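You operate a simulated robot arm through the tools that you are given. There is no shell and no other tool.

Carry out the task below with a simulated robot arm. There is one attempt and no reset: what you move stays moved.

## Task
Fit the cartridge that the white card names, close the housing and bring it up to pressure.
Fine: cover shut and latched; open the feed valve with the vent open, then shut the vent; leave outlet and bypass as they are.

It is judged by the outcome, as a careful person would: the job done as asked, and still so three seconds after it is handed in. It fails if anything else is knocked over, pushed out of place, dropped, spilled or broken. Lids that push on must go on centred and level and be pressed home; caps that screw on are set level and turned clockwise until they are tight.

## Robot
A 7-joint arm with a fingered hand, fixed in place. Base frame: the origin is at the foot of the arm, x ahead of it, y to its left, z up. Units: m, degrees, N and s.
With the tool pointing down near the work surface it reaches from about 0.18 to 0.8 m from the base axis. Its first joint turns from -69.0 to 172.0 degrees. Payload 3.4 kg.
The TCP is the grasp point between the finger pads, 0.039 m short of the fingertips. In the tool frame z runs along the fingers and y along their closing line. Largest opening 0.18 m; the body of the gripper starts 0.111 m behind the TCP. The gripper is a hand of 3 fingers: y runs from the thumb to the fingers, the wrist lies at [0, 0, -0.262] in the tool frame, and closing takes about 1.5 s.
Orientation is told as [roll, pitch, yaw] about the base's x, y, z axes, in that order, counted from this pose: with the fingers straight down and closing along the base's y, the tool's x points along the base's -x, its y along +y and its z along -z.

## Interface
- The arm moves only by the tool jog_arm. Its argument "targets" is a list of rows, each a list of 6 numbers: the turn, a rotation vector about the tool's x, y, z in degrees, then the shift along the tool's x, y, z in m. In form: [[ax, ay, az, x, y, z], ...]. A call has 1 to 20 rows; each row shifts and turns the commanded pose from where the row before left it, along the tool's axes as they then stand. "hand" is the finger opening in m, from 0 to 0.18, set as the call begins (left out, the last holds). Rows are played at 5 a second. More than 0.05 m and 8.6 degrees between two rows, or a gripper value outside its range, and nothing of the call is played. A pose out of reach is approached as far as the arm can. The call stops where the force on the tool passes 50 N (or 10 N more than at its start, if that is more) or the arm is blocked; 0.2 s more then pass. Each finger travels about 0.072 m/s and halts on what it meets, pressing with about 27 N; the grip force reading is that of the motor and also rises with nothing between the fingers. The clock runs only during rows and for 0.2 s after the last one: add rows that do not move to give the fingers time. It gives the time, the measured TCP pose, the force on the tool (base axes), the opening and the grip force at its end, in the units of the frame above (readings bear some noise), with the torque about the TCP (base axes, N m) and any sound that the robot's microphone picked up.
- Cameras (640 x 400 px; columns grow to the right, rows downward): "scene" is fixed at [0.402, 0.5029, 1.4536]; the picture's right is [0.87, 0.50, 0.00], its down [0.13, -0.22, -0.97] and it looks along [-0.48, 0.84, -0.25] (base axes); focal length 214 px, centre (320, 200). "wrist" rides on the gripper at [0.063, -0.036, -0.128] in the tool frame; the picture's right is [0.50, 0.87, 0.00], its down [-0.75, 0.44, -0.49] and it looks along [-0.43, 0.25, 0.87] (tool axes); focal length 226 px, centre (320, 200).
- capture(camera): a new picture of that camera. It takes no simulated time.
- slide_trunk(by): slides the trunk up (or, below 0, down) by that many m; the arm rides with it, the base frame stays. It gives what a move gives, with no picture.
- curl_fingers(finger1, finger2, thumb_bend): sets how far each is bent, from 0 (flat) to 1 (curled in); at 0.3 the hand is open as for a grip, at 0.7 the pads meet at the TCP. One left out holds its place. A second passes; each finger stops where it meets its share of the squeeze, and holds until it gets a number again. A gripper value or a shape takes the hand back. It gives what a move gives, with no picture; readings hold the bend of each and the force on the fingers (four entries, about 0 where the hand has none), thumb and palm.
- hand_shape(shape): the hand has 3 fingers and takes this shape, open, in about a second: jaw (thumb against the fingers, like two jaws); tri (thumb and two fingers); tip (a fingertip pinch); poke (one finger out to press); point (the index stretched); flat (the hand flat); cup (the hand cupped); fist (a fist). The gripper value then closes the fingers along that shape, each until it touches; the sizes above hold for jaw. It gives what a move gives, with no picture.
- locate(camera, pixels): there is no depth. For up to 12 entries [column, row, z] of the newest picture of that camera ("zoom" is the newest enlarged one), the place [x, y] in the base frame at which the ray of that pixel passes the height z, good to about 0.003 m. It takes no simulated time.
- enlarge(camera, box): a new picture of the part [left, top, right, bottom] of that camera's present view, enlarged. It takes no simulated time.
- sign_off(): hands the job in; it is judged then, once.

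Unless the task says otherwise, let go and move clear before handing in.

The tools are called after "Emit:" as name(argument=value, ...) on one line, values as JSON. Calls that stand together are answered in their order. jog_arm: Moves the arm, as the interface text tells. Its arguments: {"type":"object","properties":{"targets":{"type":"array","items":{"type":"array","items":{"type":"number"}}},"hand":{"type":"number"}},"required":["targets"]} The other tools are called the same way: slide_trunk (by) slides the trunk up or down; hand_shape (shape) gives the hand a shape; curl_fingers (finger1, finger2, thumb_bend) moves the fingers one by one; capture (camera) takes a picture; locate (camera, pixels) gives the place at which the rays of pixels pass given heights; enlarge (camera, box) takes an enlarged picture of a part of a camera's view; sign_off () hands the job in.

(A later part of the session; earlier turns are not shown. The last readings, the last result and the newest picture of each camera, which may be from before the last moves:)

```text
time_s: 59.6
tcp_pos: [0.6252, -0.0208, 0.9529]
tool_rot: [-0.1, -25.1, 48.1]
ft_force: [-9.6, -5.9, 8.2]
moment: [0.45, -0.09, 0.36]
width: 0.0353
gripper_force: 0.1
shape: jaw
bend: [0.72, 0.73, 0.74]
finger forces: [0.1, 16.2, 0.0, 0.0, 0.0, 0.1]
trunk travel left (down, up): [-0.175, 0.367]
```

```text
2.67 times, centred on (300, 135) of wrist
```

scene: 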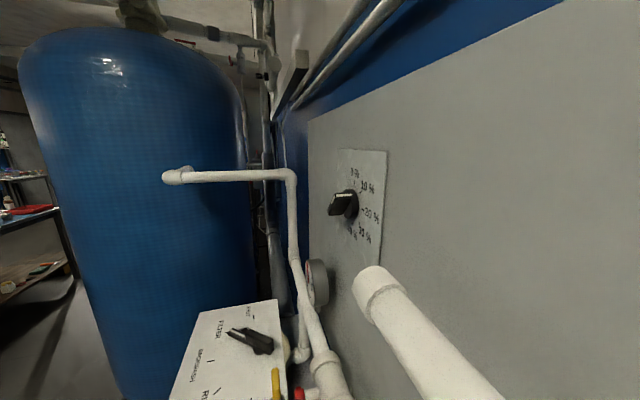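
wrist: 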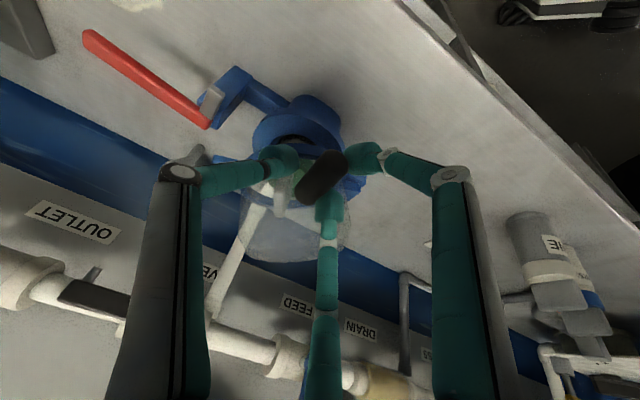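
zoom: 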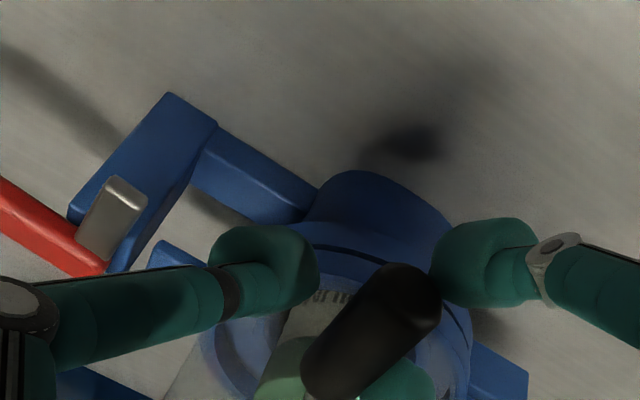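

Nearly closed; the fingertip is pressing something along its axis again. I'll open the cage slightly, withdraw back and up, and inspect.

Emit:
jog_arm(targets=[[0, 0, 0, 0.005, 0, -0.0023], [0, 0, 0, 0, 0, 0], [0, 0, 0, 0.0, 0, 0], [0, 0, 0, 0.02, 0, -0.0093], [0, 0, 0, 0.02, 0, -0.0093], [0, 0, 0, 0, 0, -0.03], [0, 0, 0, 0, 0, -0.03], [0, 0, 0, 0, 0, 0]], hand=0.06)

Emit:
capture(camera="wrist")

Emit:
enlarge(camera="wrist", box=[200, 60, 440, 210])

```text
time_s: 61.4
tcp_pos: [0.5747, -0.0771, 1.0057]
tool_rot: [-0.1, -25.0, 48.0]
ft_force: [0.1, -0.1, 0.5]
moment: [-0.02, 0.02, 0.01]
width: 0.0595
gripper_force: 0.0
shape: jaw
bend: [0.72, 0.72, 0.74]
finger forces: [0.0, 0.0, 0.0, 0.0, 0.0, 0.0]
trunk travel left (down, up): [-0.175, 0.367]
```

```text
taken
```

wrist: 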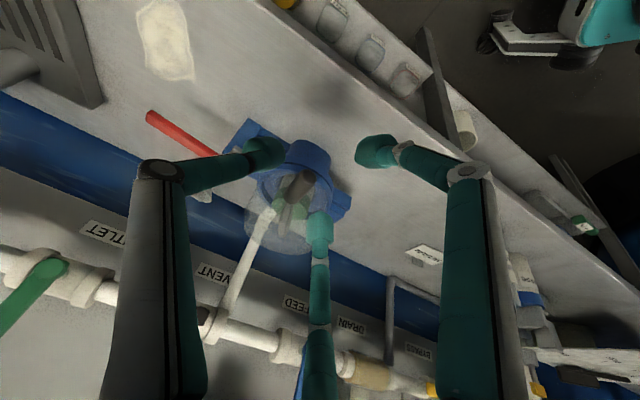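

```text
2.67 times, centred on (320, 135) of wrist
```

zoom: 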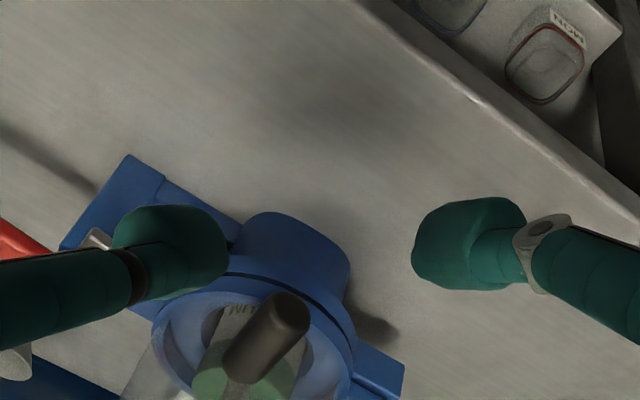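

The cover is down or nearly so; a thin dark line shows between the flanges (zoom 320,285). Opening the hand for an unobstructed look.

Emit:
jog_arm(targets=[[0, 0, 0, 0.02, 0, -0.01], [0, 0, 0, 0, 0, 0], [0, 0, 0, 0, 0, 0], [0, 0, 0, 0, 0, 0], [0, 0, 0, 0, 0, 0], [0, 0, 0, 0, 0, 0], [0, 0, 0, 0, 0, 0], [0, 0, 0, 0, 0, 0]], hand=0.18)

Emit:
capture(camera="wrist")

Emit:
enlarge(camera="wrist", box=[200, 100, 400, 225])

Emit:
enlarge(camera="wrist", box=[220, 110, 348, 190])

```text
time_s: 63.2
tcp_pos: [0.5608, -0.0944, 1.0069]
tool_rot: [-0.1, -24.9, 48.1]
ft_force: [-0.9, 0.3, -0.2]
moment: [0.0, 0.0, 0.01]
width: 0.1798
gripper_force: 0.0
shape: jaw
bend: [0.3, 0.3, 0.3]
finger forces: [0.0, 0.1, 0.0, 0.1, 0.0, 0.0]
trunk travel left (down, up): [-0.175, 0.367]
```

```text
taken
```

wrist: 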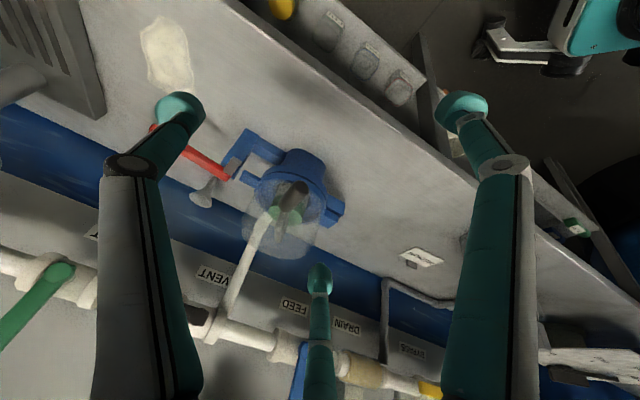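

```text
3.20 times, centred on (300, 162) of wrist
```

zoom: 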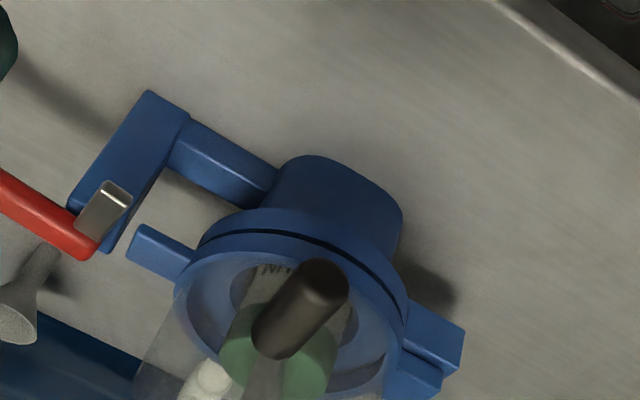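

```text
5.00 times, centred on (284, 150) of wrist
```

zoom: 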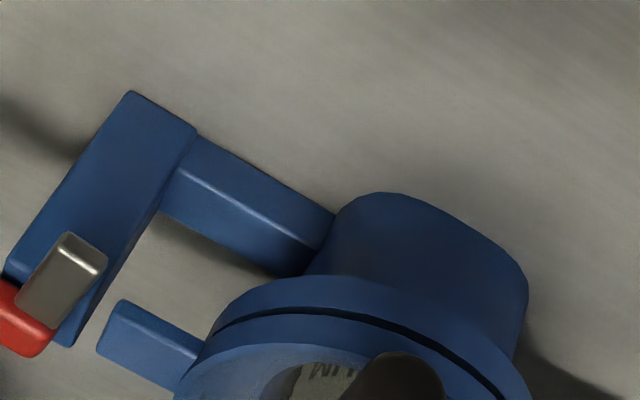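

The cover sits nearly home with a ~3 mm dark line, and its tab (zoom 150,340) is beside the post just short of the claw. I'll go above the dome with the fingers closed and press it down gently.

Emit:
jog_arm(targets=[[0, 0, 0, -0.0169, 0, -0.0362], [0, 0, 0, -0.0169, 0, -0.0362], [0, 8.3, 0, 0, 0, 0], [0, 8.3, 0, 0, 0, 0], [0, 8.4, 0, 0, 0, 0], [0, 0, 0, -0.0459, 0.0029, 0], [0, 0, 0, -0.0459, 0.0029, 0], [0, 0, 0, -0.0459, 0.0029, 0], [0, 0, 0, -0.0459, 0.0029, 0], [0, 0, 0, 0, 0, 0]], hand=0.0)

Emit:
capture(camera="wrist")

Emit:
enlarge(camera="wrist", box=[200, 40, 440, 190])

```text
time_s: 65.4
tcp_pos: [0.6749, 0.05, 1.0881]
tool_rot: [-0.1, 0.1, 48.0]
ft_force: [0.3, -0.6, -0.7]
moment: [0.01, 0.01, 0.01]
width: 0.0002
gripper_force: 26.9
shape: jaw
bend: [0.66, 0.66, 0.66]
finger forces: [0.1, 0.0, 0.1, 0.1, 0.1, 0.0]
trunk travel left (down, up): [-0.175, 0.367]
```

```text
taken
```

wrist: 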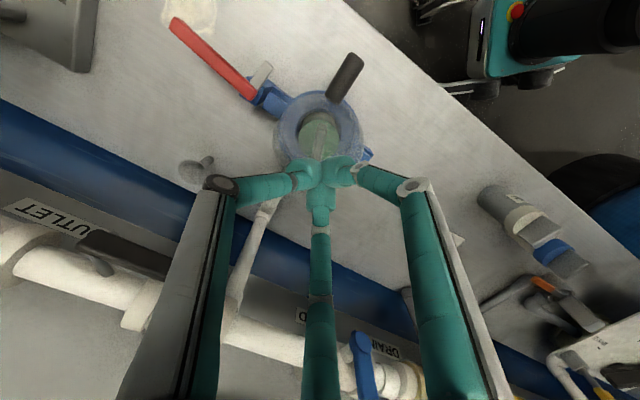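

```text
2.67 times, centred on (320, 115) of wrist
```

zoom: 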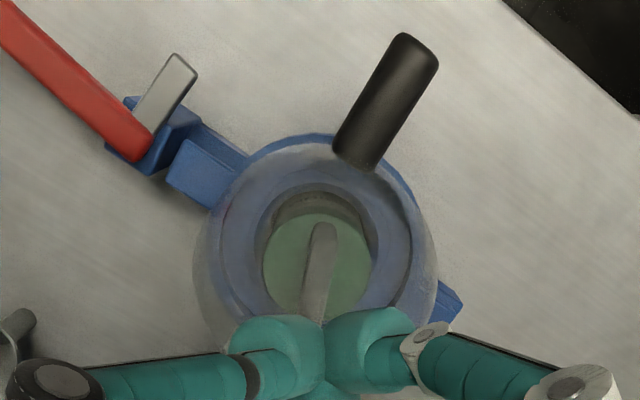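

The dome sits concentric over the ring, with the tab next to the post. Lowering closed fingertips onto the dome top to press the cover home.

Emit:
jog_arm(targets=[[0, 0, 0, 0, 0, 0.015], [0, 0, 0, 0, 0, 0.015], [0, 0, 0, 0, 0, 0.01], [0, 0, 0, 0, 0, 0.01], [0, 0, 0, 0, 0, 0]])

```text
time_s: 66.6
tcp_pos: [0.6758, 0.0509, 1.0367]
tool_rot: [-0.1, -0.1, 48.0]
ft_force: [0.0, 0.0, -0.1]
moment: [0.01, 0.0, 0.02]
width: 0.0
gripper_force: 27.0
shape: jaw
bend: [0.66, 0.66, 0.66]
finger forces: [0.1, 0.0, 0.0, 0.1, 0.1, 0.1]
trunk travel left (down, up): [-0.175, 0.367]
```

Emit:
jog_arm(targets=[[0, 0, 0, 0, 0, 0.006], [0, 0, 0, 0, 0, 0.006], [0, 0, 0, 0, 0, 0.006], [0, 0, 0, 0, 0, 0.006], [0, 0, 0, 0, 0, 0]])

Emit:
enlarge(camera="wrist", box=[200, 40, 440, 190])

```text
time_s: 67.8
tcp_pos: [0.6757, 0.0502, 1.0126]
tool_rot: [0.0, -0.1, 48.0]
ft_force: [0.0, -0.3, 0.3]
moment: [0.03, 0.01, -0.02]
width: 0.0
gripper_force: 27.2
shape: jaw
bend: [0.66, 0.66, 0.66]
finger forces: [0.1, 0.0, 0.0, 0.0, 0.0, 0.0]
trunk travel left (down, up): [-0.175, 0.367]
```

```text
2.67 times, centred on (320, 115) of wrist
```

zoom: 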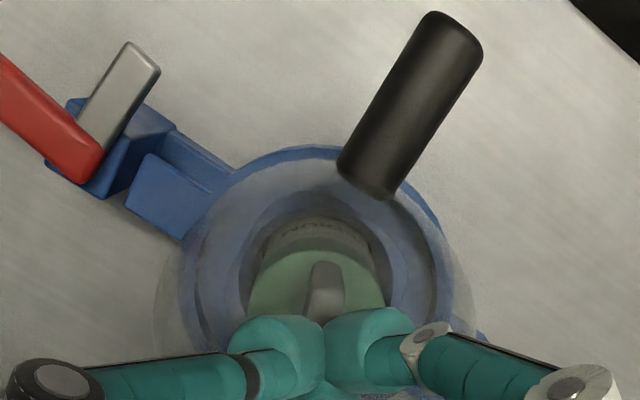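

No contact yet at tip height ≈0.974. Continuing in small steps.

Emit:
jog_arm(targets=[[0, 0, 0, 0, 0, 0.005], [0, 0, 0, 0, 0, 0.005], [0, 0, 0, 0, 0, 0.005], [0, 0, 0, 0, 0, 0.003], [0, 0, 0, 0, 0, 0]])

```text
time_s: 68.9
tcp_pos: [0.6743, 0.0502, 1.0051]
tool_rot: [-0.4, -1.0, 47.9]
ft_force: [-1.2, -1.2, 21.9]
moment: [-0.12, 0.0, -0.02]
width: 0.0
gripper_force: 27.5
shape: jaw
bend: [0.68, 0.68, 0.68]
finger forces: [0.1, 0.0, 0.0, 0.0, 0.0, 0.0]
trunk travel left (down, up): [-0.175, 0.367]
stopped in row 5: the force on the tool passed its limit at 52 N (the readings are from after the stop); the commanded pose is now the measured one
```

Pressed to ~52 N peak, so the cover is held firmly home. I'll capture here and again after rising, to triangulate the heights of the latch claw, tab and lever.

Emit:
enlarge(camera="wrist", box=[160, 20, 400, 170])

Emit:
jog_arm(targets=[[0, 0, 0, 0, 0, -0.02], [0, 0, 0, 0, 0, -0.03], [0, 0, 0, 0, 0, -0.03], [0, 0, 0, 0.02, -0.03, -0.02], [0, 0, 0, 0.02, -0.03, 0], [0, 0, 0, 0, 0, 0]])

Emit:
capture(camera="wrist")

Emit:
enlarge(camera="wrist", box=[180, 40, 420, 190])

```text
2.67 times, centred on (280, 95) of wrist
```

zoom: 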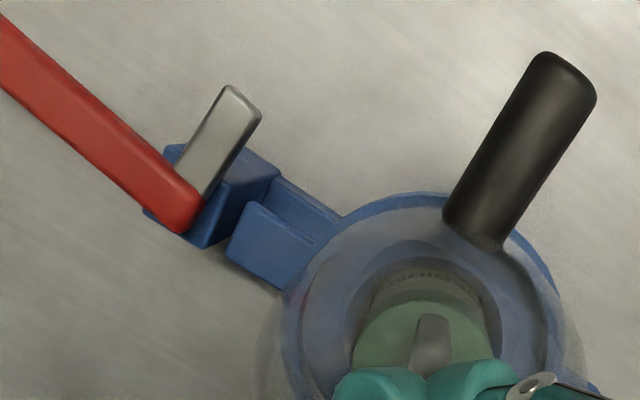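

```text
time_s: 70.3
tcp_pos: [0.6906, -0.0162, 1.101]
tool_rot: [-0.3, -0.6, 48.0]
ft_force: [0.3, 0.5, 0.0]
moment: [-0.01, 0.01, -0.02]
width: 0.0001
gripper_force: 26.9
shape: jaw
bend: [0.68, 0.68, 0.68]
finger forces: [0.1, 0.0, 0.0, 0.1, 0.1, 0.1]
trunk travel left (down, up): [-0.175, 0.367]
```

```text
taken
```

wrist: 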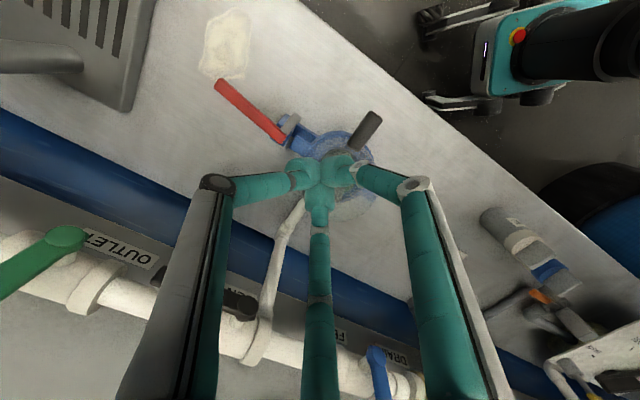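

```text
2.67 times, centred on (300, 115) of wrist
```

zoom: 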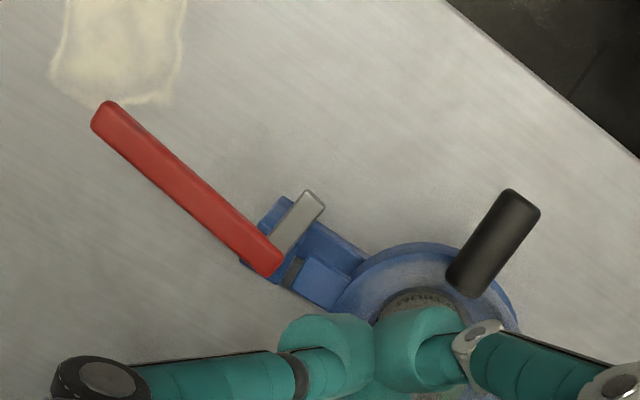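

The lever hub is at ≈(0.754,−0.014,0.89), the claw tip at (0.717,−0.041) and the red handle tip at (0.81,−0.10), which is just past comfortable reach. I'll first nudge the claw with closed fingertips from the wedge between claw and handle, then finish on the red handle. Moving above the wedge with yaw 19°.

Emit:
jog_arm(targets=[[0, 0, 7.25, 0, 0, 0], [0, 0, 7.25, 0, 0, 0], [0, 0, 7.25, 0, 0, 0], [0, 0, 7.25, 0, 0, 0], [0, 0, 0, -0.0143, -0.0376, 0], [0, 0, 0, -0.0143, -0.0376, 0], [0, 0, 0, 0, 0, 0.03], [0, 0, 0, 0, 0, 0.03], [0, 0, 0, 0, 0, 0]])

Emit:
capture(camera="wrist")

Emit:
enlarge(camera="wrist", box=[200, 60, 440, 210])

```text
time_s: 72.3
tcp_pos: [0.7428, -0.0796, 1.0404]
tool_rot: [0.0, -0.7, 18.9]
ft_force: [-0.3, 0.1, 0.8]
moment: [-0.01, 0.01, 0.0]
width: 0.0
gripper_force: 27.0
shape: jaw
bend: [0.68, 0.68, 0.68]
finger forces: [0.0, 0.0, 0.1, 0.0, 0.0, 0.1]
trunk travel left (down, up): [-0.175, 0.367]
```

```text
taken
```

wrist: 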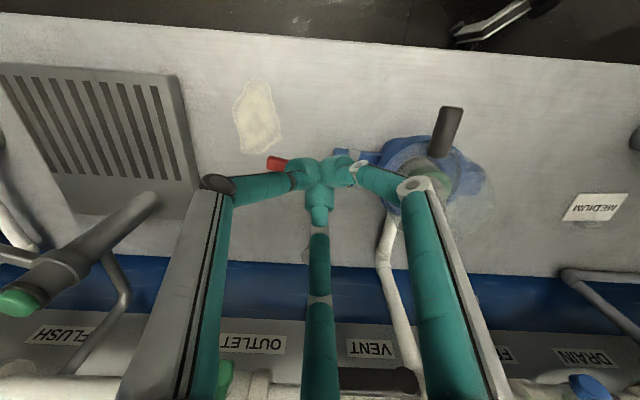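

```text
2.67 times, centred on (320, 135) of wrist
```

zoom: 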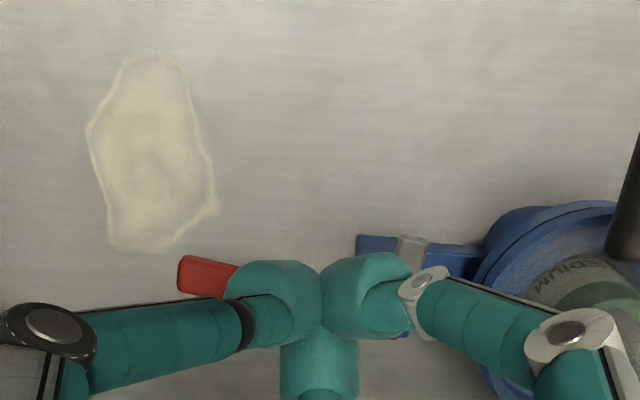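

The tool axis lands in the open wedge (zoom ≈320,218) between the claw (410,240) and the red handle (200,275). Descending to the lever height in two stages.

Emit:
jog_arm(targets=[[0, 0, 0, 0, 0, 0.03], [0, 0, 0, 0, 0, 0.03], [0, 0, 0, 0, 0, 0.02], [0, 0, 0, 0, 0, 0.01], [0, 0, 0, 0, 0, 0]])

Emit:
capture(camera="wrist")

Emit:
enlarge(camera="wrist", box=[200, 90, 440, 240])

```text
time_s: 73.5
tcp_pos: [0.7451, -0.0795, 0.9521]
tool_rot: [0.1, -0.7, 18.8]
ft_force: [-0.5, 0.5, 0.2]
moment: [0.0, 0.03, -0.03]
width: 0.0
gripper_force: 27.0
shape: jaw
bend: [0.68, 0.68, 0.68]
finger forces: [0.0, 0.0, 0.0, 0.0, 0.1, 0.1]
trunk travel left (down, up): [-0.175, 0.367]
```

```text
taken
```

wrist: 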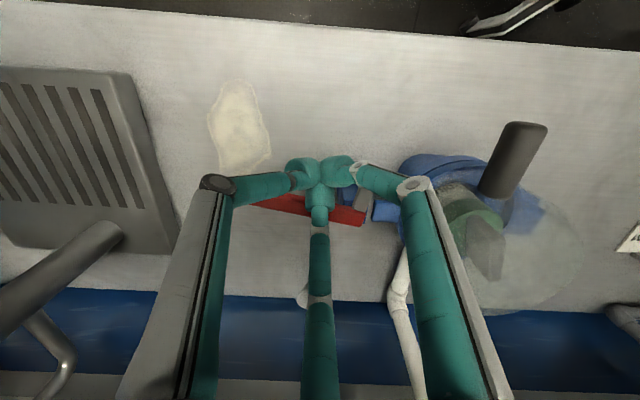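

```text
2.67 times, centred on (320, 165) of wrist
```

zoom: 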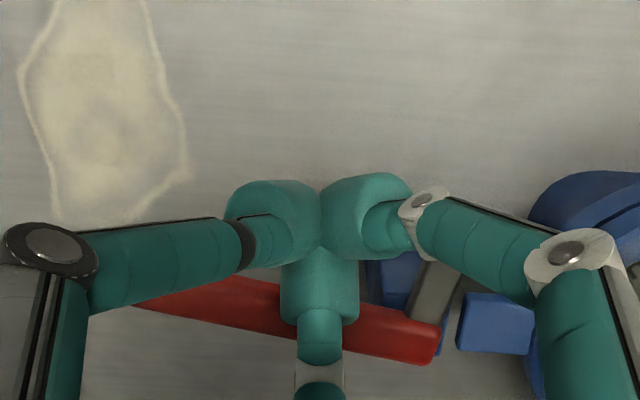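

The red handle passes under the lower finger with a little clearance, and the claw (zoom 435,285) is to the right of the tips. Lowering 2.5 cm more while watching for touch.

Emit:
jog_arm(targets=[[0, 0, 0, 0, 0, 0.01], [0, 0, 0, 0, 0, 0.008], [0, 0, 0, 0, 0, 0.007], [0, 0, 0, 0, 0, 0]])

Emit:
capture(camera="wrist")

Emit:
enlarge(camera="wrist", box=[220, 100, 420, 225])

```text
time_s: 74.5
tcp_pos: [0.7458, -0.0788, 0.9248]
tool_rot: [0.1, -0.8, 18.9]
ft_force: [-0.7, -0.1, 0.4]
moment: [-0.03, 0.0, -0.01]
width: 0.0001
gripper_force: 26.4
shape: jaw
bend: [0.68, 0.68, 0.68]
finger forces: [0.1, 0.1, 0.0, 0.0, 0.0, 0.1]
trunk travel left (down, up): [-0.175, 0.367]
```

```text
taken
```

wrist: 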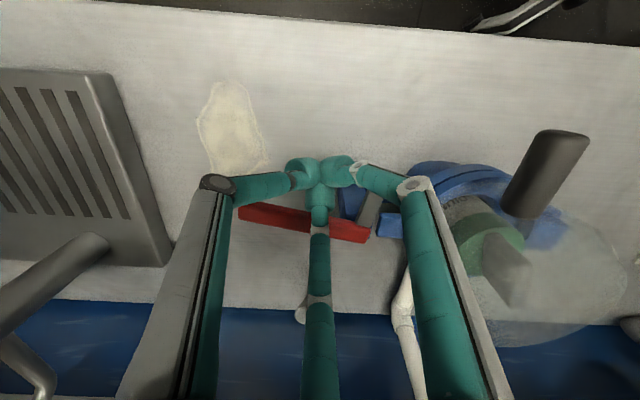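

```text
3.20 times, centred on (320, 162) of wrist
```

zoom: 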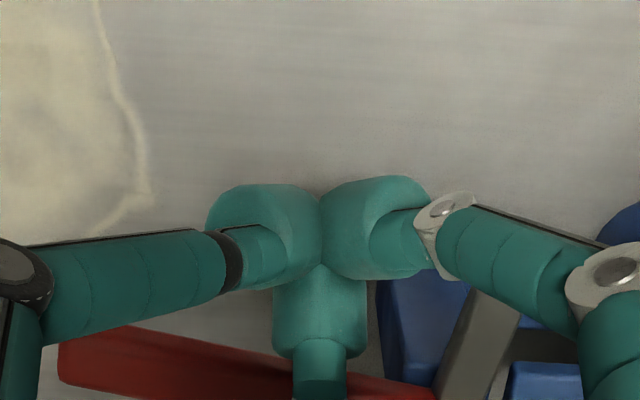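

Fingertips are at lever height without contact. Pushing now toward the claw (azimuth ≈126°) in small steps.

Emit:
jog_arm(targets=[[0, 0, 0, 0.0029, 0.0096, 0], [0, 0, 0, 0.0029, 0.0096, 0], [0, 0, 0, 0, 0, 0]])

Emit:
enlarge(camera="wrist", box=[220, 100, 420, 225])

```text
time_s: 75.3
tcp_pos: [0.7339, -0.0634, 0.9261]
tool_rot: [0.3, -0.6, 18.9]
ft_force: [-0.7, 0.2, 0.2]
moment: [0.0, 0.01, 0.01]
width: 0.0003
gripper_force: 26.8
shape: jaw
bend: [0.68, 0.68, 0.68]
finger forces: [0.0, 0.0, 0.0, 0.1, 0.0, 0.1]
trunk travel left (down, up): [-0.175, 0.367]
```

```text
3.20 times, centred on (320, 162) of wrist
```

zoom: 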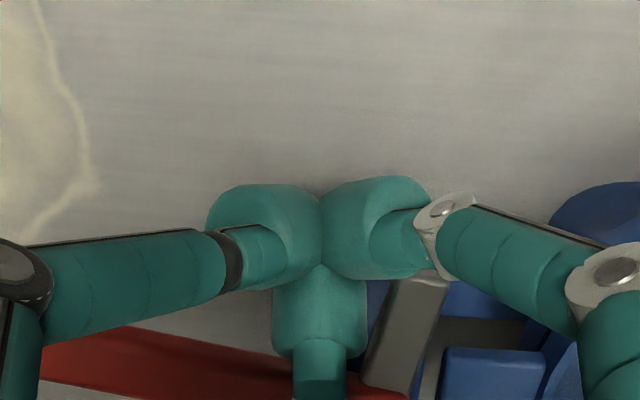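

The claw is now right beside the fingertip. Continuing the push.

Emit:
jog_arm(targets=[[0, 0, 0, 0.0023, 0.0077, 0], [0, 0, 0, 0.0023, 0.0077, 0], [0, 0, 0, 0.0023, 0.0077, 0], [0, 0, 0, 0, 0, 0]])

Emit:
capture(camera="wrist")

Emit:
enlarge(camera="wrist", box=[220, 100, 420, 225])

```text
time_s: 76.3
tcp_pos: [0.7198, -0.0426, 0.9261]
tool_rot: [0.1, -0.7, 19.0]
ft_force: [-0.2, -5.8, 0.0]
moment: [-0.14, -0.01, -0.04]
width: 0.0001
gripper_force: 26.9
shape: jaw
bend: [0.68, 0.68, 0.67]
finger forces: [0.1, 0.0, 0.1, 0.0, 0.0, 0.0]
trunk travel left (down, up): [-0.175, 0.367]
```

```text
taken
```

wrist: 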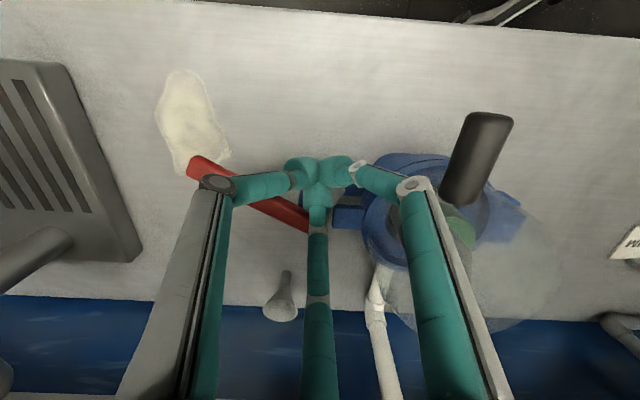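

```text
3.20 times, centred on (320, 162) of wrist
```

zoom: 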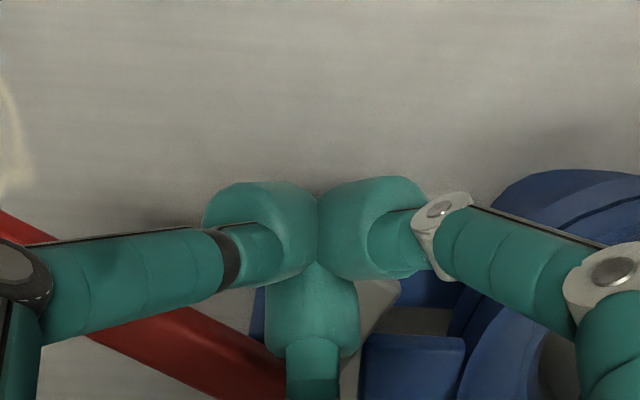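

The lever is turning with only ~6 N. Pushing the claw a little further before switching to the red handle.

Emit:
jog_arm(targets=[[0, 0, 0, 0.0008, 0.0079, 0], [0, 0, 0, 0.0008, 0.0079, 0], [0, 0, 0, 0, 0, 0]])

Emit:
capture(camera="wrist")

Emit:
enlarge(camera="wrist", box=[160, 100, 400, 250])

```text
time_s: 77.1
tcp_pos: [0.7126, -0.0294, 0.9269]
tool_rot: [0.0, -0.8, 18.9]
ft_force: [0.4, -4.0, 2.8]
moment: [-0.08, -0.08, -0.06]
width: 0.0
gripper_force: 27.6
shape: jaw
bend: [0.68, 0.68, 0.67]
finger forces: [0.0, 0.0, 0.0, 0.1, 0.1, 0.0]
trunk travel left (down, up): [-0.175, 0.367]
```

```text
taken
```

wrist: 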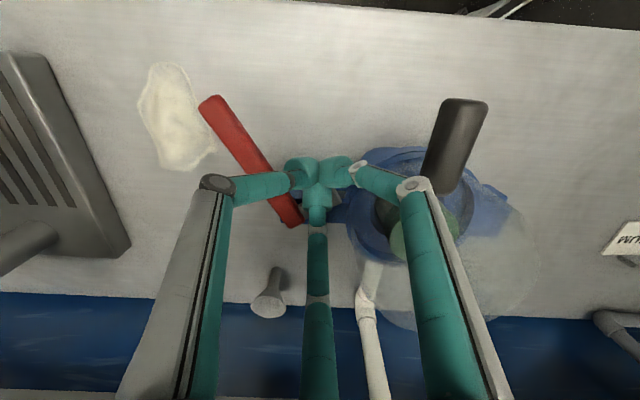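

```text
2.67 times, centred on (280, 175) of wrist
```

zoom: 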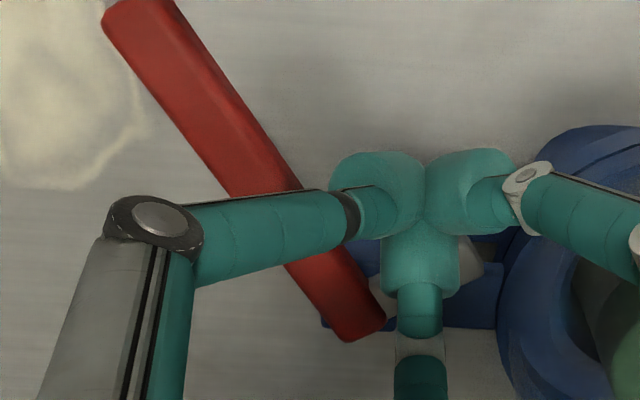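

The red handle has turned ~43° and is now within reach (it points at azimuth ≈260°). I'll lift, go round to its far side, and draw it toward the robot for the remaining turn.

Emit:
jog_arm(targets=[[0, 0, 0, 0, -0.006, -0.01], [0, 0, 0, 0, 0, -0.04], [0, 0, 0, 0, 0, -0.03], [0, 0, 0, -0.0243, -0.033, 0], [0, 0, 0, -0.0243, -0.033, 0], [0, 0, 0, 0, 0, 0]])

Emit:
capture(camera="wrist")

Emit:
enlarge(camera="wrist", box=[200, 60, 440, 210])

```text
time_s: 78.5
tcp_pos: [0.783, -0.0806, 1.0064]
tool_rot: [0.1, -0.9, 18.9]
ft_force: [0.6, 0.9, 0.3]
moment: [0.0, 0.01, -0.01]
width: 0.0
gripper_force: 26.5
shape: jaw
bend: [0.68, 0.68, 0.67]
finger forces: [0.1, 0.0, 0.1, 0.0, 0.1, 0.0]
trunk travel left (down, up): [-0.175, 0.367]
```

```text
taken
```

wrist: 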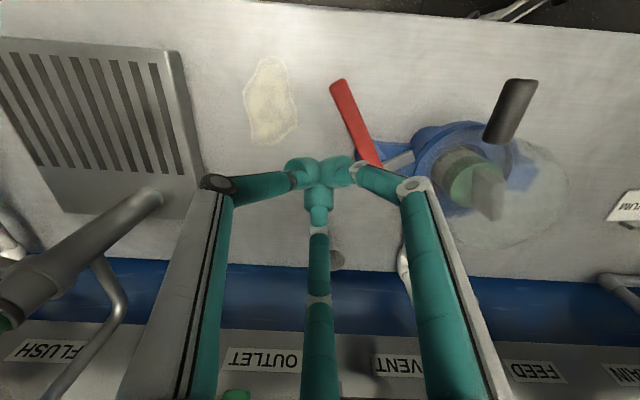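

```text
2.67 times, centred on (320, 135) of wrist
```

zoom: 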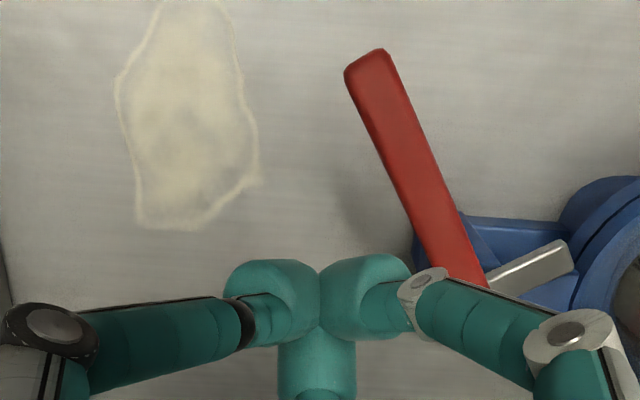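

The peg point (zoom ≈320,244) is well left of the red bar (edge ≈425), and the claw already points toward the tab. Descending to lever height.

Emit:
jog_arm(targets=[[0, 0, 0, 0, 0, 0.03], [0, 0, 0, 0, 0, 0.03], [0, 0, 0, 0, 0, 0.012], [0, 0, 0, 0, 0, 0.008], [0, 0, 0, 0, 0, 0]])

Emit:
capture(camera="wrist")

Emit:
enlarge(camera="wrist", box=[200, 60, 440, 210])

```text
time_s: 79.7
tcp_pos: [0.7816, -0.0807, 0.9268]
tool_rot: [-0.1, -0.8, 19.0]
ft_force: [-0.6, 0.4, 0.2]
moment: [-0.02, 0.01, 0.03]
width: 0.0
gripper_force: 27.1
shape: jaw
bend: [0.68, 0.68, 0.67]
finger forces: [0.0, 0.0, 0.0, 0.0, 0.0, 0.0]
trunk travel left (down, up): [-0.175, 0.367]
```

```text
taken
```

wrist: 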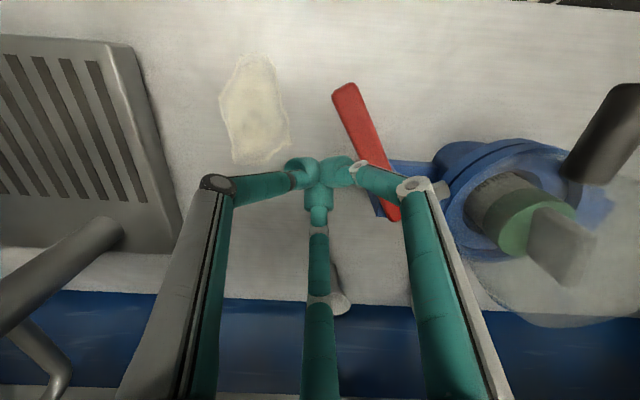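

```text
2.67 times, centred on (320, 135) of wrist
```

zoom: 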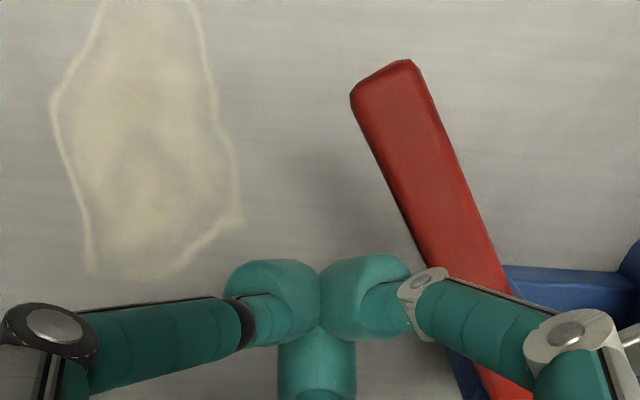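

Clear at lever height. Drawing the peg along an arc about the hub, toward the robot, to turn the red handle.

Emit:
jog_arm(targets=[[0, 0, 0, 0.0119, -0.0037, 0], [0, 0, 0, 0.0085, 0.0024, 0], [0, 0, 0, 0.0085, 0.0024, 0], [0, 0, 0, 0.0085, 0.0024, 0], [0, 0, 0, 0, 0, 0]])

Emit:
capture(camera="wrist")

Emit:
enlarge(camera="wrist", box=[200, 60, 440, 210])

```text
time_s: 80.9
tcp_pos: [0.7453, -0.0889, 0.9269]
tool_rot: [0.1, -0.8, 18.9]
ft_force: [0.4, -1.0, 2.3]
moment: [0.0, 0.04, -0.01]
width: 0.0
gripper_force: 27.1
shape: jaw
bend: [0.68, 0.68, 0.67]
finger forces: [0.0, 0.0, 0.0, 0.0, 0.0, 0.0]
trunk travel left (down, up): [-0.175, 0.367]
```

```text
taken
```

wrist: 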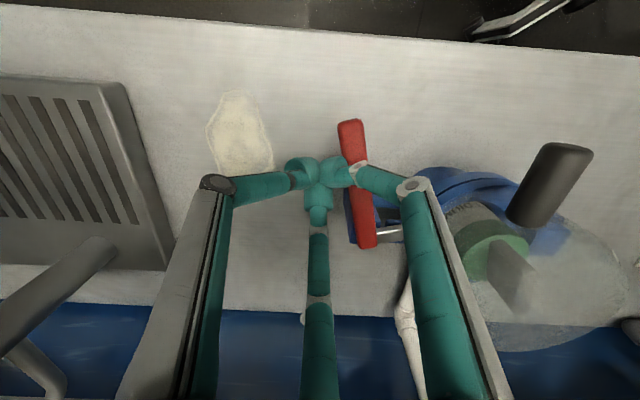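

```text
2.67 times, centred on (320, 135) of wrist
```

zoom: 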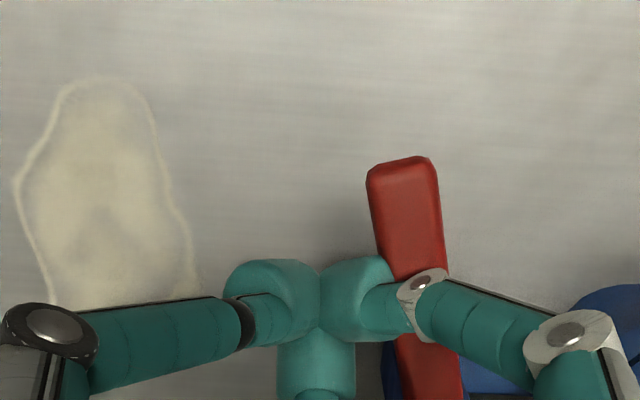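

The handle is turning easily (now pointing almost straight toward the robot, az ≈235°). Continuing the arc until it stops.

Emit:
jog_arm(targets=[[0, 0, 0, 0.0075, 0.0055, 0], [0, 0, 0, 0.0075, 0.0055, 0], [0, 0, 0, 0.0075, 0.0055, 0], [0, 0, 0, 0, 0, 0]])

Emit:
capture(camera="wrist")

Emit:
enlarge(camera="wrist", box=[200, 80, 440, 230])

```text
time_s: 81.9
tcp_pos: [0.7206, -0.0826, 0.926]
tool_rot: [0.0, -0.7, 18.8]
ft_force: [8.5, -5.8, 6.8]
moment: [-0.13, -0.1, 0.06]
width: 0.0
gripper_force: 27.4
shape: jaw
bend: [0.69, 0.68, 0.66]
finger forces: [0.0, 0.0, 0.0, 0.0, 0.1, 0.0]
trunk travel left (down, up): [-0.175, 0.367]
```

```text
taken
```

wrist: 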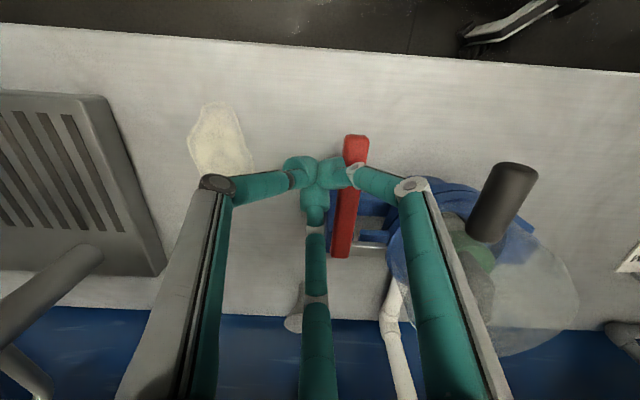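

```text
2.67 times, centred on (320, 155) of wrist
```

zoom: 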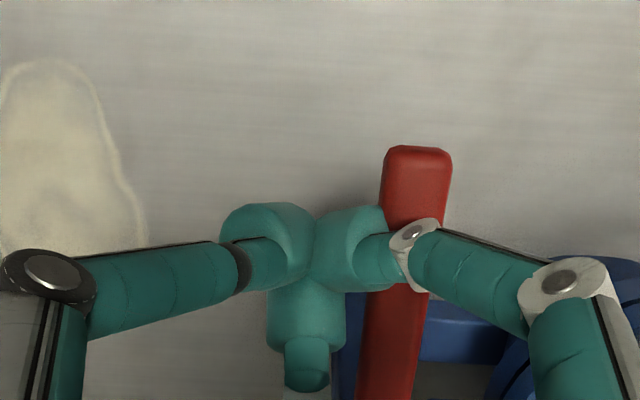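

The handle is now at az ≈220° with resistance building to ~11 N, likely the claw riding onto the tab. Pushing a little further to its stop.

Emit:
jog_arm(targets=[[0, 0, 0, 0.0055, 0.0058, 0], [0, 0, 0, 0.0055, 0.0058, 0], [0, 0, 0, 0, 0, 0]])

Emit:
capture(camera="wrist")

Emit:
enlarge(camera="wrist", box=[200, 80, 440, 230])

```text
time_s: 82.7
tcp_pos: [0.7104, -0.0794, 0.9243]
tool_rot: [-0.3, -0.9, 18.6]
ft_force: [36.6, -24.9, 6.0]
moment: [-0.7, -1.07, -0.13]
width: 0.0
gripper_force: 27.2
shape: jaw
bend: [0.73, 0.72, 0.71]
finger forces: [0.0, 0.0, 0.0, 0.1, 64.7, 0.1]
trunk travel left (down, up): [-0.175, 0.367]
```

```text
taken
```

wrist: 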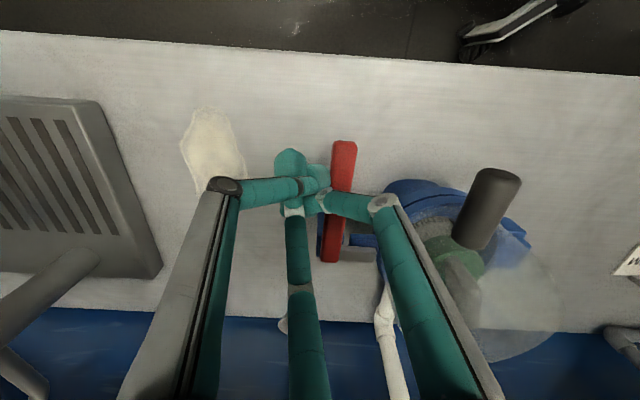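

```text
2.67 times, centred on (320, 155) of wrist
```

zoom: 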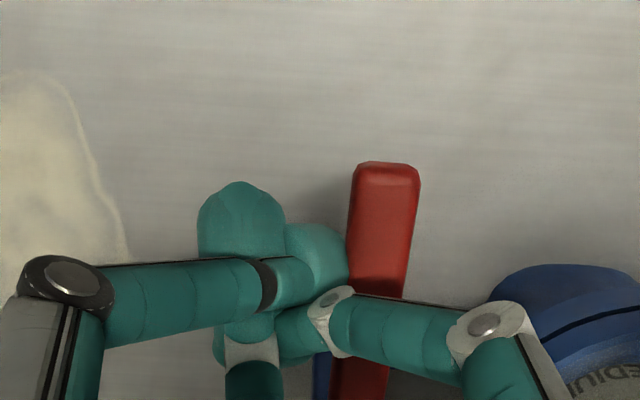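

The handle has met a hard stop (~44 N) at az ≈220°. Backing off, lifting and inspecting the latch.

Emit:
jog_arm(targets=[[0, 0, 0, -0.0055, -0.0058, 0], [0, 0, 0, -0.0075, -0.0055, 0], [0, 0, 0, -0.0075, -0.0055, 0], [0, 0, 0, 0, 0, -0.03], [0, 0, 0, 0, 0, -0.03], [0, 0, 0, 0, 0, -0.03], [0, 0, 0, 0.02, -0.01, -0.03], [0, 0, 0, 0.03, 0, 0], [0, 0, 0, 0, 0, 0]], hand=0.18)

Emit:
capture(camera="wrist")

Emit:
enlarge(camera="wrist", box=[260, 90, 452, 210])

```text
time_s: 84.7
tcp_pos: [0.6854, -0.1048, 1.0448]
tool_rot: [-0.2, -0.8, 19.0]
ft_force: [0.2, 0.4, 0.1]
moment: [-0.02, 0.01, 0.02]
width: 0.1797
gripper_force: 0.1
shape: jaw
bend: [0.3, 0.3, 0.3]
finger forces: [0.1, 0.1, 0.0, 0.1, 0.0, 0.1]
trunk travel left (down, up): [-0.175, 0.367]
```

```text
taken
```

wrist: 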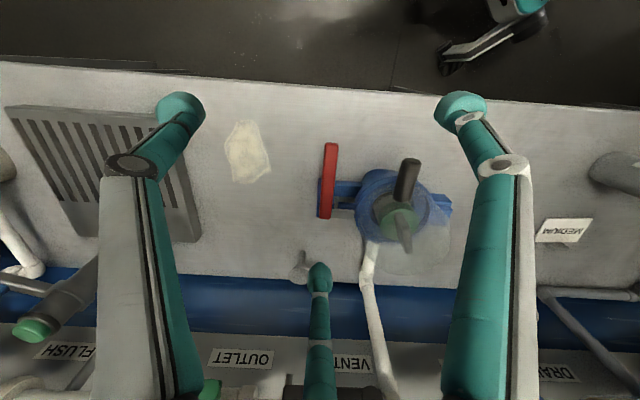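

```text
3.33 times, centred on (356, 150) of wrist
```

zoom: 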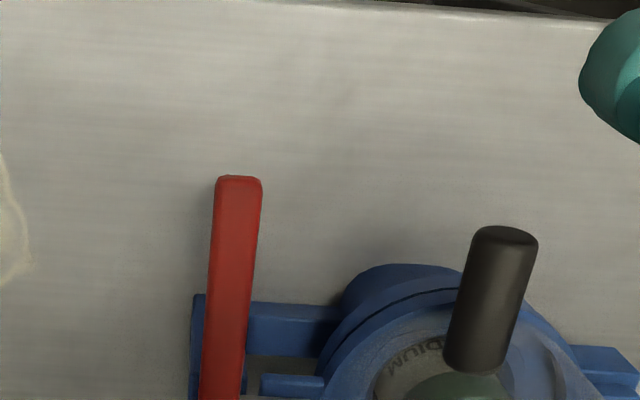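

Emit:
enlarge(camera="wrist", box=[290, 160, 418, 240])

Emit:
enlarge(camera="wrist", box=[290, 140, 482, 260])

```text
5.00 times, centred on (354, 200) of wrist
```

zoom: 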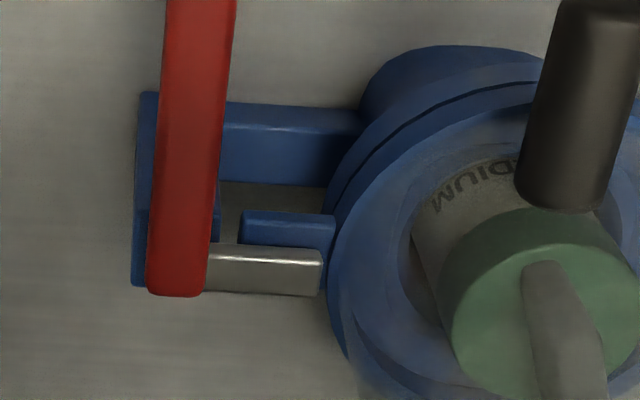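

```text
3.33 times, centred on (386, 200) of wrist
```

zoom: 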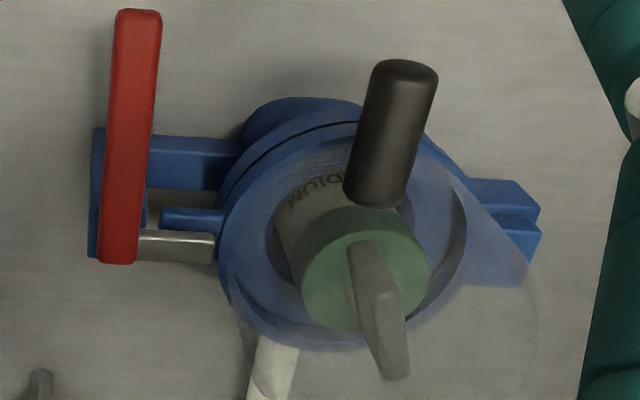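

The grey claw now lies over the cover tab, with the lever at its stop and the seam even. Next are the valves: I'll rise, move left and tilt the camera toward the wall for a close look at FEED and VENT.

Emit:
jog_arm(targets=[[0, 0, 0, 0, 0, -0.04], [0, 0, 0, 0, 0, -0.04], [0, 0, 0, 0, 0, -0.04], [0, 0, 6.3, 0, 0, 0], [0, 0, 6.3, 0, 0, 0], [0, 0, 6.3, 0, 0, 0], [0, 0, 0, 0.0144, 0.0431, 0], [0, 0, 0, 0.0144, 0.0431, 0], [0, 0, 0, 0.0144, 0.0431, 0], [0, 0, 0, 0.0144, 0.0431, 0], [0, 0, 0, 0.0144, 0.0431, 0], [0, 0, 0, 0.0144, 0.0431, 0], [0, 0, 0, 0.0144, 0.0431, 0], [-3.75, -6.5, 0, 0, 0, 0], [-3.75, -6.5, 0, 0, 0, 0], [-3.75, -6.5, 0, 0, 0, 0], [-3.75, -6.5, 0, 0, 0, 0], [0, 0, 0, 0, 0, 0]])

Emit:
capture(camera="wrist")

Emit:
enlarge(camera="wrist", box=[190, 150, 470, 325])

```text
time_s: 88.5
tcp_pos: [0.5831, 0.1887, 1.166]
tool_rot: [16.6, -26.4, -3.9]
ft_force: [0.4, 0.0, -0.8]
moment: [0.02, 0.01, 0.0]
width: 0.18
gripper_force: 0.0
shape: jaw
bend: [0.3, 0.3, 0.3]
finger forces: [0.1, 0.0, 0.1, 0.0, 0.1, 0.1]
trunk travel left (down, up): [-0.175, 0.367]
```

```text
taken
```

wrist: 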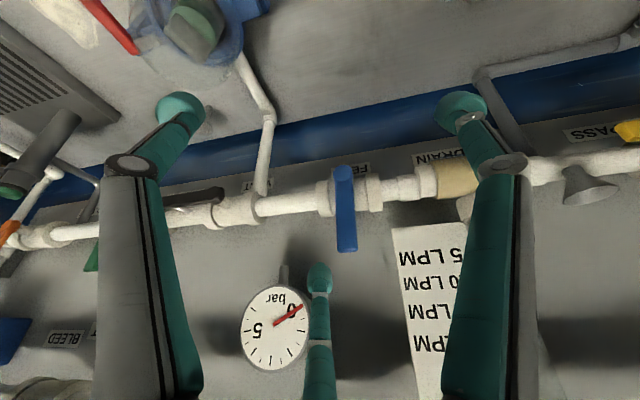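

```text
2.29 times, centred on (330, 238) of wrist
```

zoom: 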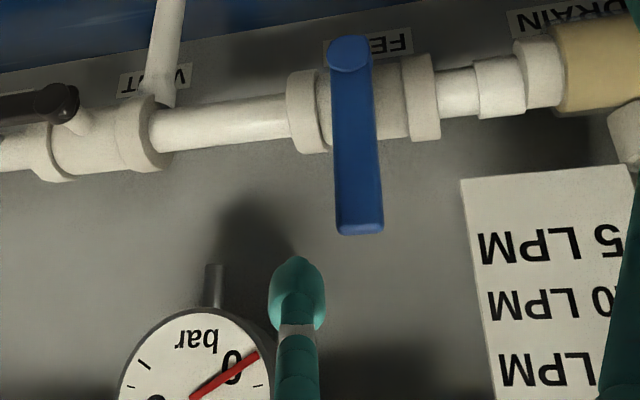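

Now very clear: the gauge reads 0 bar and the blue FEED handle stands across the pipe from hub (343,174) to end (347,250), with VENT's hub at (216,196). I'll locate these, then shift the camera to triangulate.

Emit:
locate(camera="wrist", pixels=[[343, 174, 0.95], [343, 174, 1.05], [347.4, 249.6, 1.0], [347.4, 249.6, 1.1], [216, 196, 0.95], [216, 196, 1.05], [362, 170, 0.95], [362, 170, 1.05], [269, 183, 0.85], [269, 183, 0.95]])

Emit:
jog_arm(targets=[[0, 0, 0, -0.02, -0.0346, 0], [0, 0, 0, -0.02, -0.0346, 0], [0, 0, 0, -0.02, -0.0346, 0], [0, 0, 0, 0, 0, 0]])

Emit:
capture(camera="wrist")

Emit:
enlarge(camera="wrist", box=[190, 150, 470, 325])

```text
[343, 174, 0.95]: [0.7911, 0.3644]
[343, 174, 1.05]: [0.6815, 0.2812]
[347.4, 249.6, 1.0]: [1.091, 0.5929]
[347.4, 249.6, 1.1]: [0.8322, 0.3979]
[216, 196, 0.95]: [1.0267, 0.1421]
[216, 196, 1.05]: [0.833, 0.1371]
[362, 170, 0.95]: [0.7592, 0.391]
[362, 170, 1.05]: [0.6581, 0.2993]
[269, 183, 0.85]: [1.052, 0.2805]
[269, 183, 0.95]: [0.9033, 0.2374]
```

```text
time_s: 89.5
tcp_pos: [0.6407, 0.0875, 1.1668]
tool_rot: [16.4, -26.3, -3.8]
ft_force: [-0.3, 1.1, 0.1]
moment: [-0.02, 0.02, 0.03]
width: 0.1799
gripper_force: 0.1
shape: jaw
bend: [0.3, 0.3, 0.3]
finger forces: [0.0, 0.1, 0.0, 0.0, 0.0, 0.0]
trunk travel left (down, up): [-0.175, 0.367]
```

```text
taken
```

wrist: 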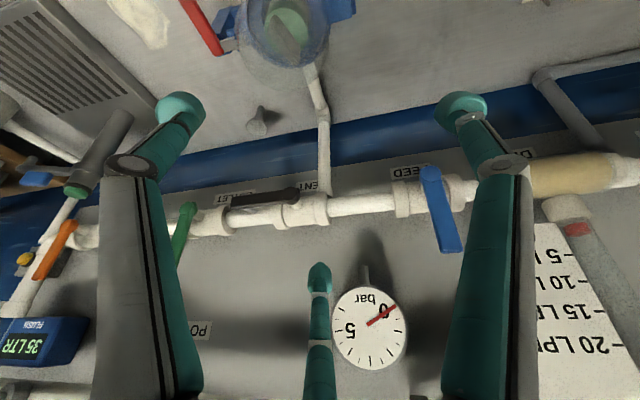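

```text
2.29 times, centred on (330, 238) of wrist
```

zoom: 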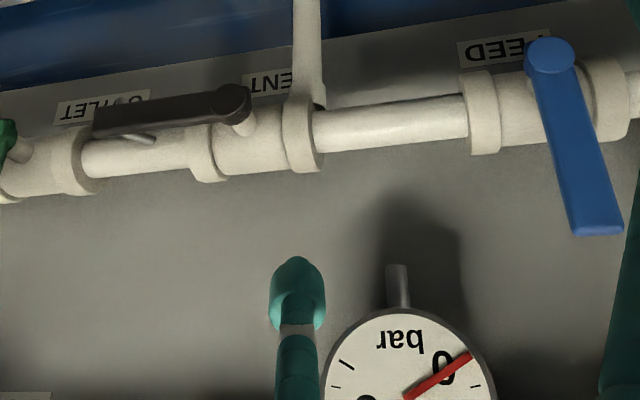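

VENT's dark handle runs from its hub (293,195) to (234,203), lying along the pipe. Locating the same points from this second viewpoint.

Emit:
locate(camera="wrist", pixels=[[431.5, 174, 0.95], [431.5, 174, 1.05], [451.2, 248.4, 1.0], [451.2, 248.4, 1.1], [292.8, 194.6, 0.95], [292.8, 194.6, 1.05], [233.75, 202.5, 0.95], [233.75, 202.5, 1.05], [353, 189, 0.85], [353, 189, 0.95]])

```text
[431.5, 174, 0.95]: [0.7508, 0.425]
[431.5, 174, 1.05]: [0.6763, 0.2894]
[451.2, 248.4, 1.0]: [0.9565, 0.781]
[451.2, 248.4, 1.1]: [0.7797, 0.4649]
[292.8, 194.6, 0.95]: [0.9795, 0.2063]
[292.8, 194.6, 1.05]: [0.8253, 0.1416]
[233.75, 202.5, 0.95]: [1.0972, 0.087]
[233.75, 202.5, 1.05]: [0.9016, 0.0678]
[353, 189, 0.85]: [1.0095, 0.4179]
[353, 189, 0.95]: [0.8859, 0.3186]
```

Triangulated: FEED hub ≈(0.665,0.268,1.065) with its handle straight up to z≈1.158, and VENT hub ≈(0.810,0.136,1.061) with its handle pointing right along the pipe. The wall normal is at azimuth ≈47.6°. I'll close the fingers into a peg and turn the hand to face the wall (yaw 47.6°, tilt 65°).

Emit:
jog_arm(targets=[[3.75, 6.5, 0, 0, 0, 0], [3.75, 6.5, 0, 0, 0, 0], [3.75, 6.5, 0, 0, 0, 0], [3.75, 6.5, 0, 0, 0, 0], [0, 0, -7.93, 0, 0, 0], [0, 0, -7.93, 0, 0, 0], [0, 0, -7.93, 0, 0, 0], [0, 0, -7.93, 0, 0, 0], [0, 0, -7.93, 0, 0, 0], [0, 0, -7.93, 0, 0, 0], [0, -8.1, 0, 0, 0, 0], [0, -8.1, 0, 0, 0, 0], [0, -8.1, 0, 0, 0, 0], [0, -8.1, 0, 0, 0, 0], [0, -8.1, 0, 0, 0, 0], [0, -8.1, 0, 0, 0, 0], [0, -8.1, 0, 0, 0, 0], [0, -8.3, 0, 0, 0, 0], [0, 0, 0, 0, 0, 0]], hand=0.0)

Emit:
capture(camera="wrist")

```text
time_s: 93.5
tcp_pos: [0.6412, 0.0872, 1.1658]
tool_rot: [-0.8, -65.8, 48.4]
ft_force: [-0.6, -0.3, -0.1]
moment: [-0.04, -0.02, 0.02]
width: 0.0
gripper_force: 26.6
shape: jaw
bend: [0.66, 0.66, 0.66]
finger forces: [0.1, 0.0, 0.0, 0.0, 0.1, 0.0]
trunk travel left (down, up): [-0.175, 0.367]
```

```text
taken
```

wrist: 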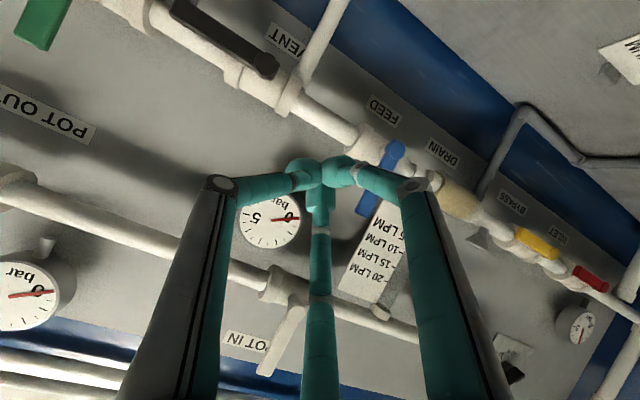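

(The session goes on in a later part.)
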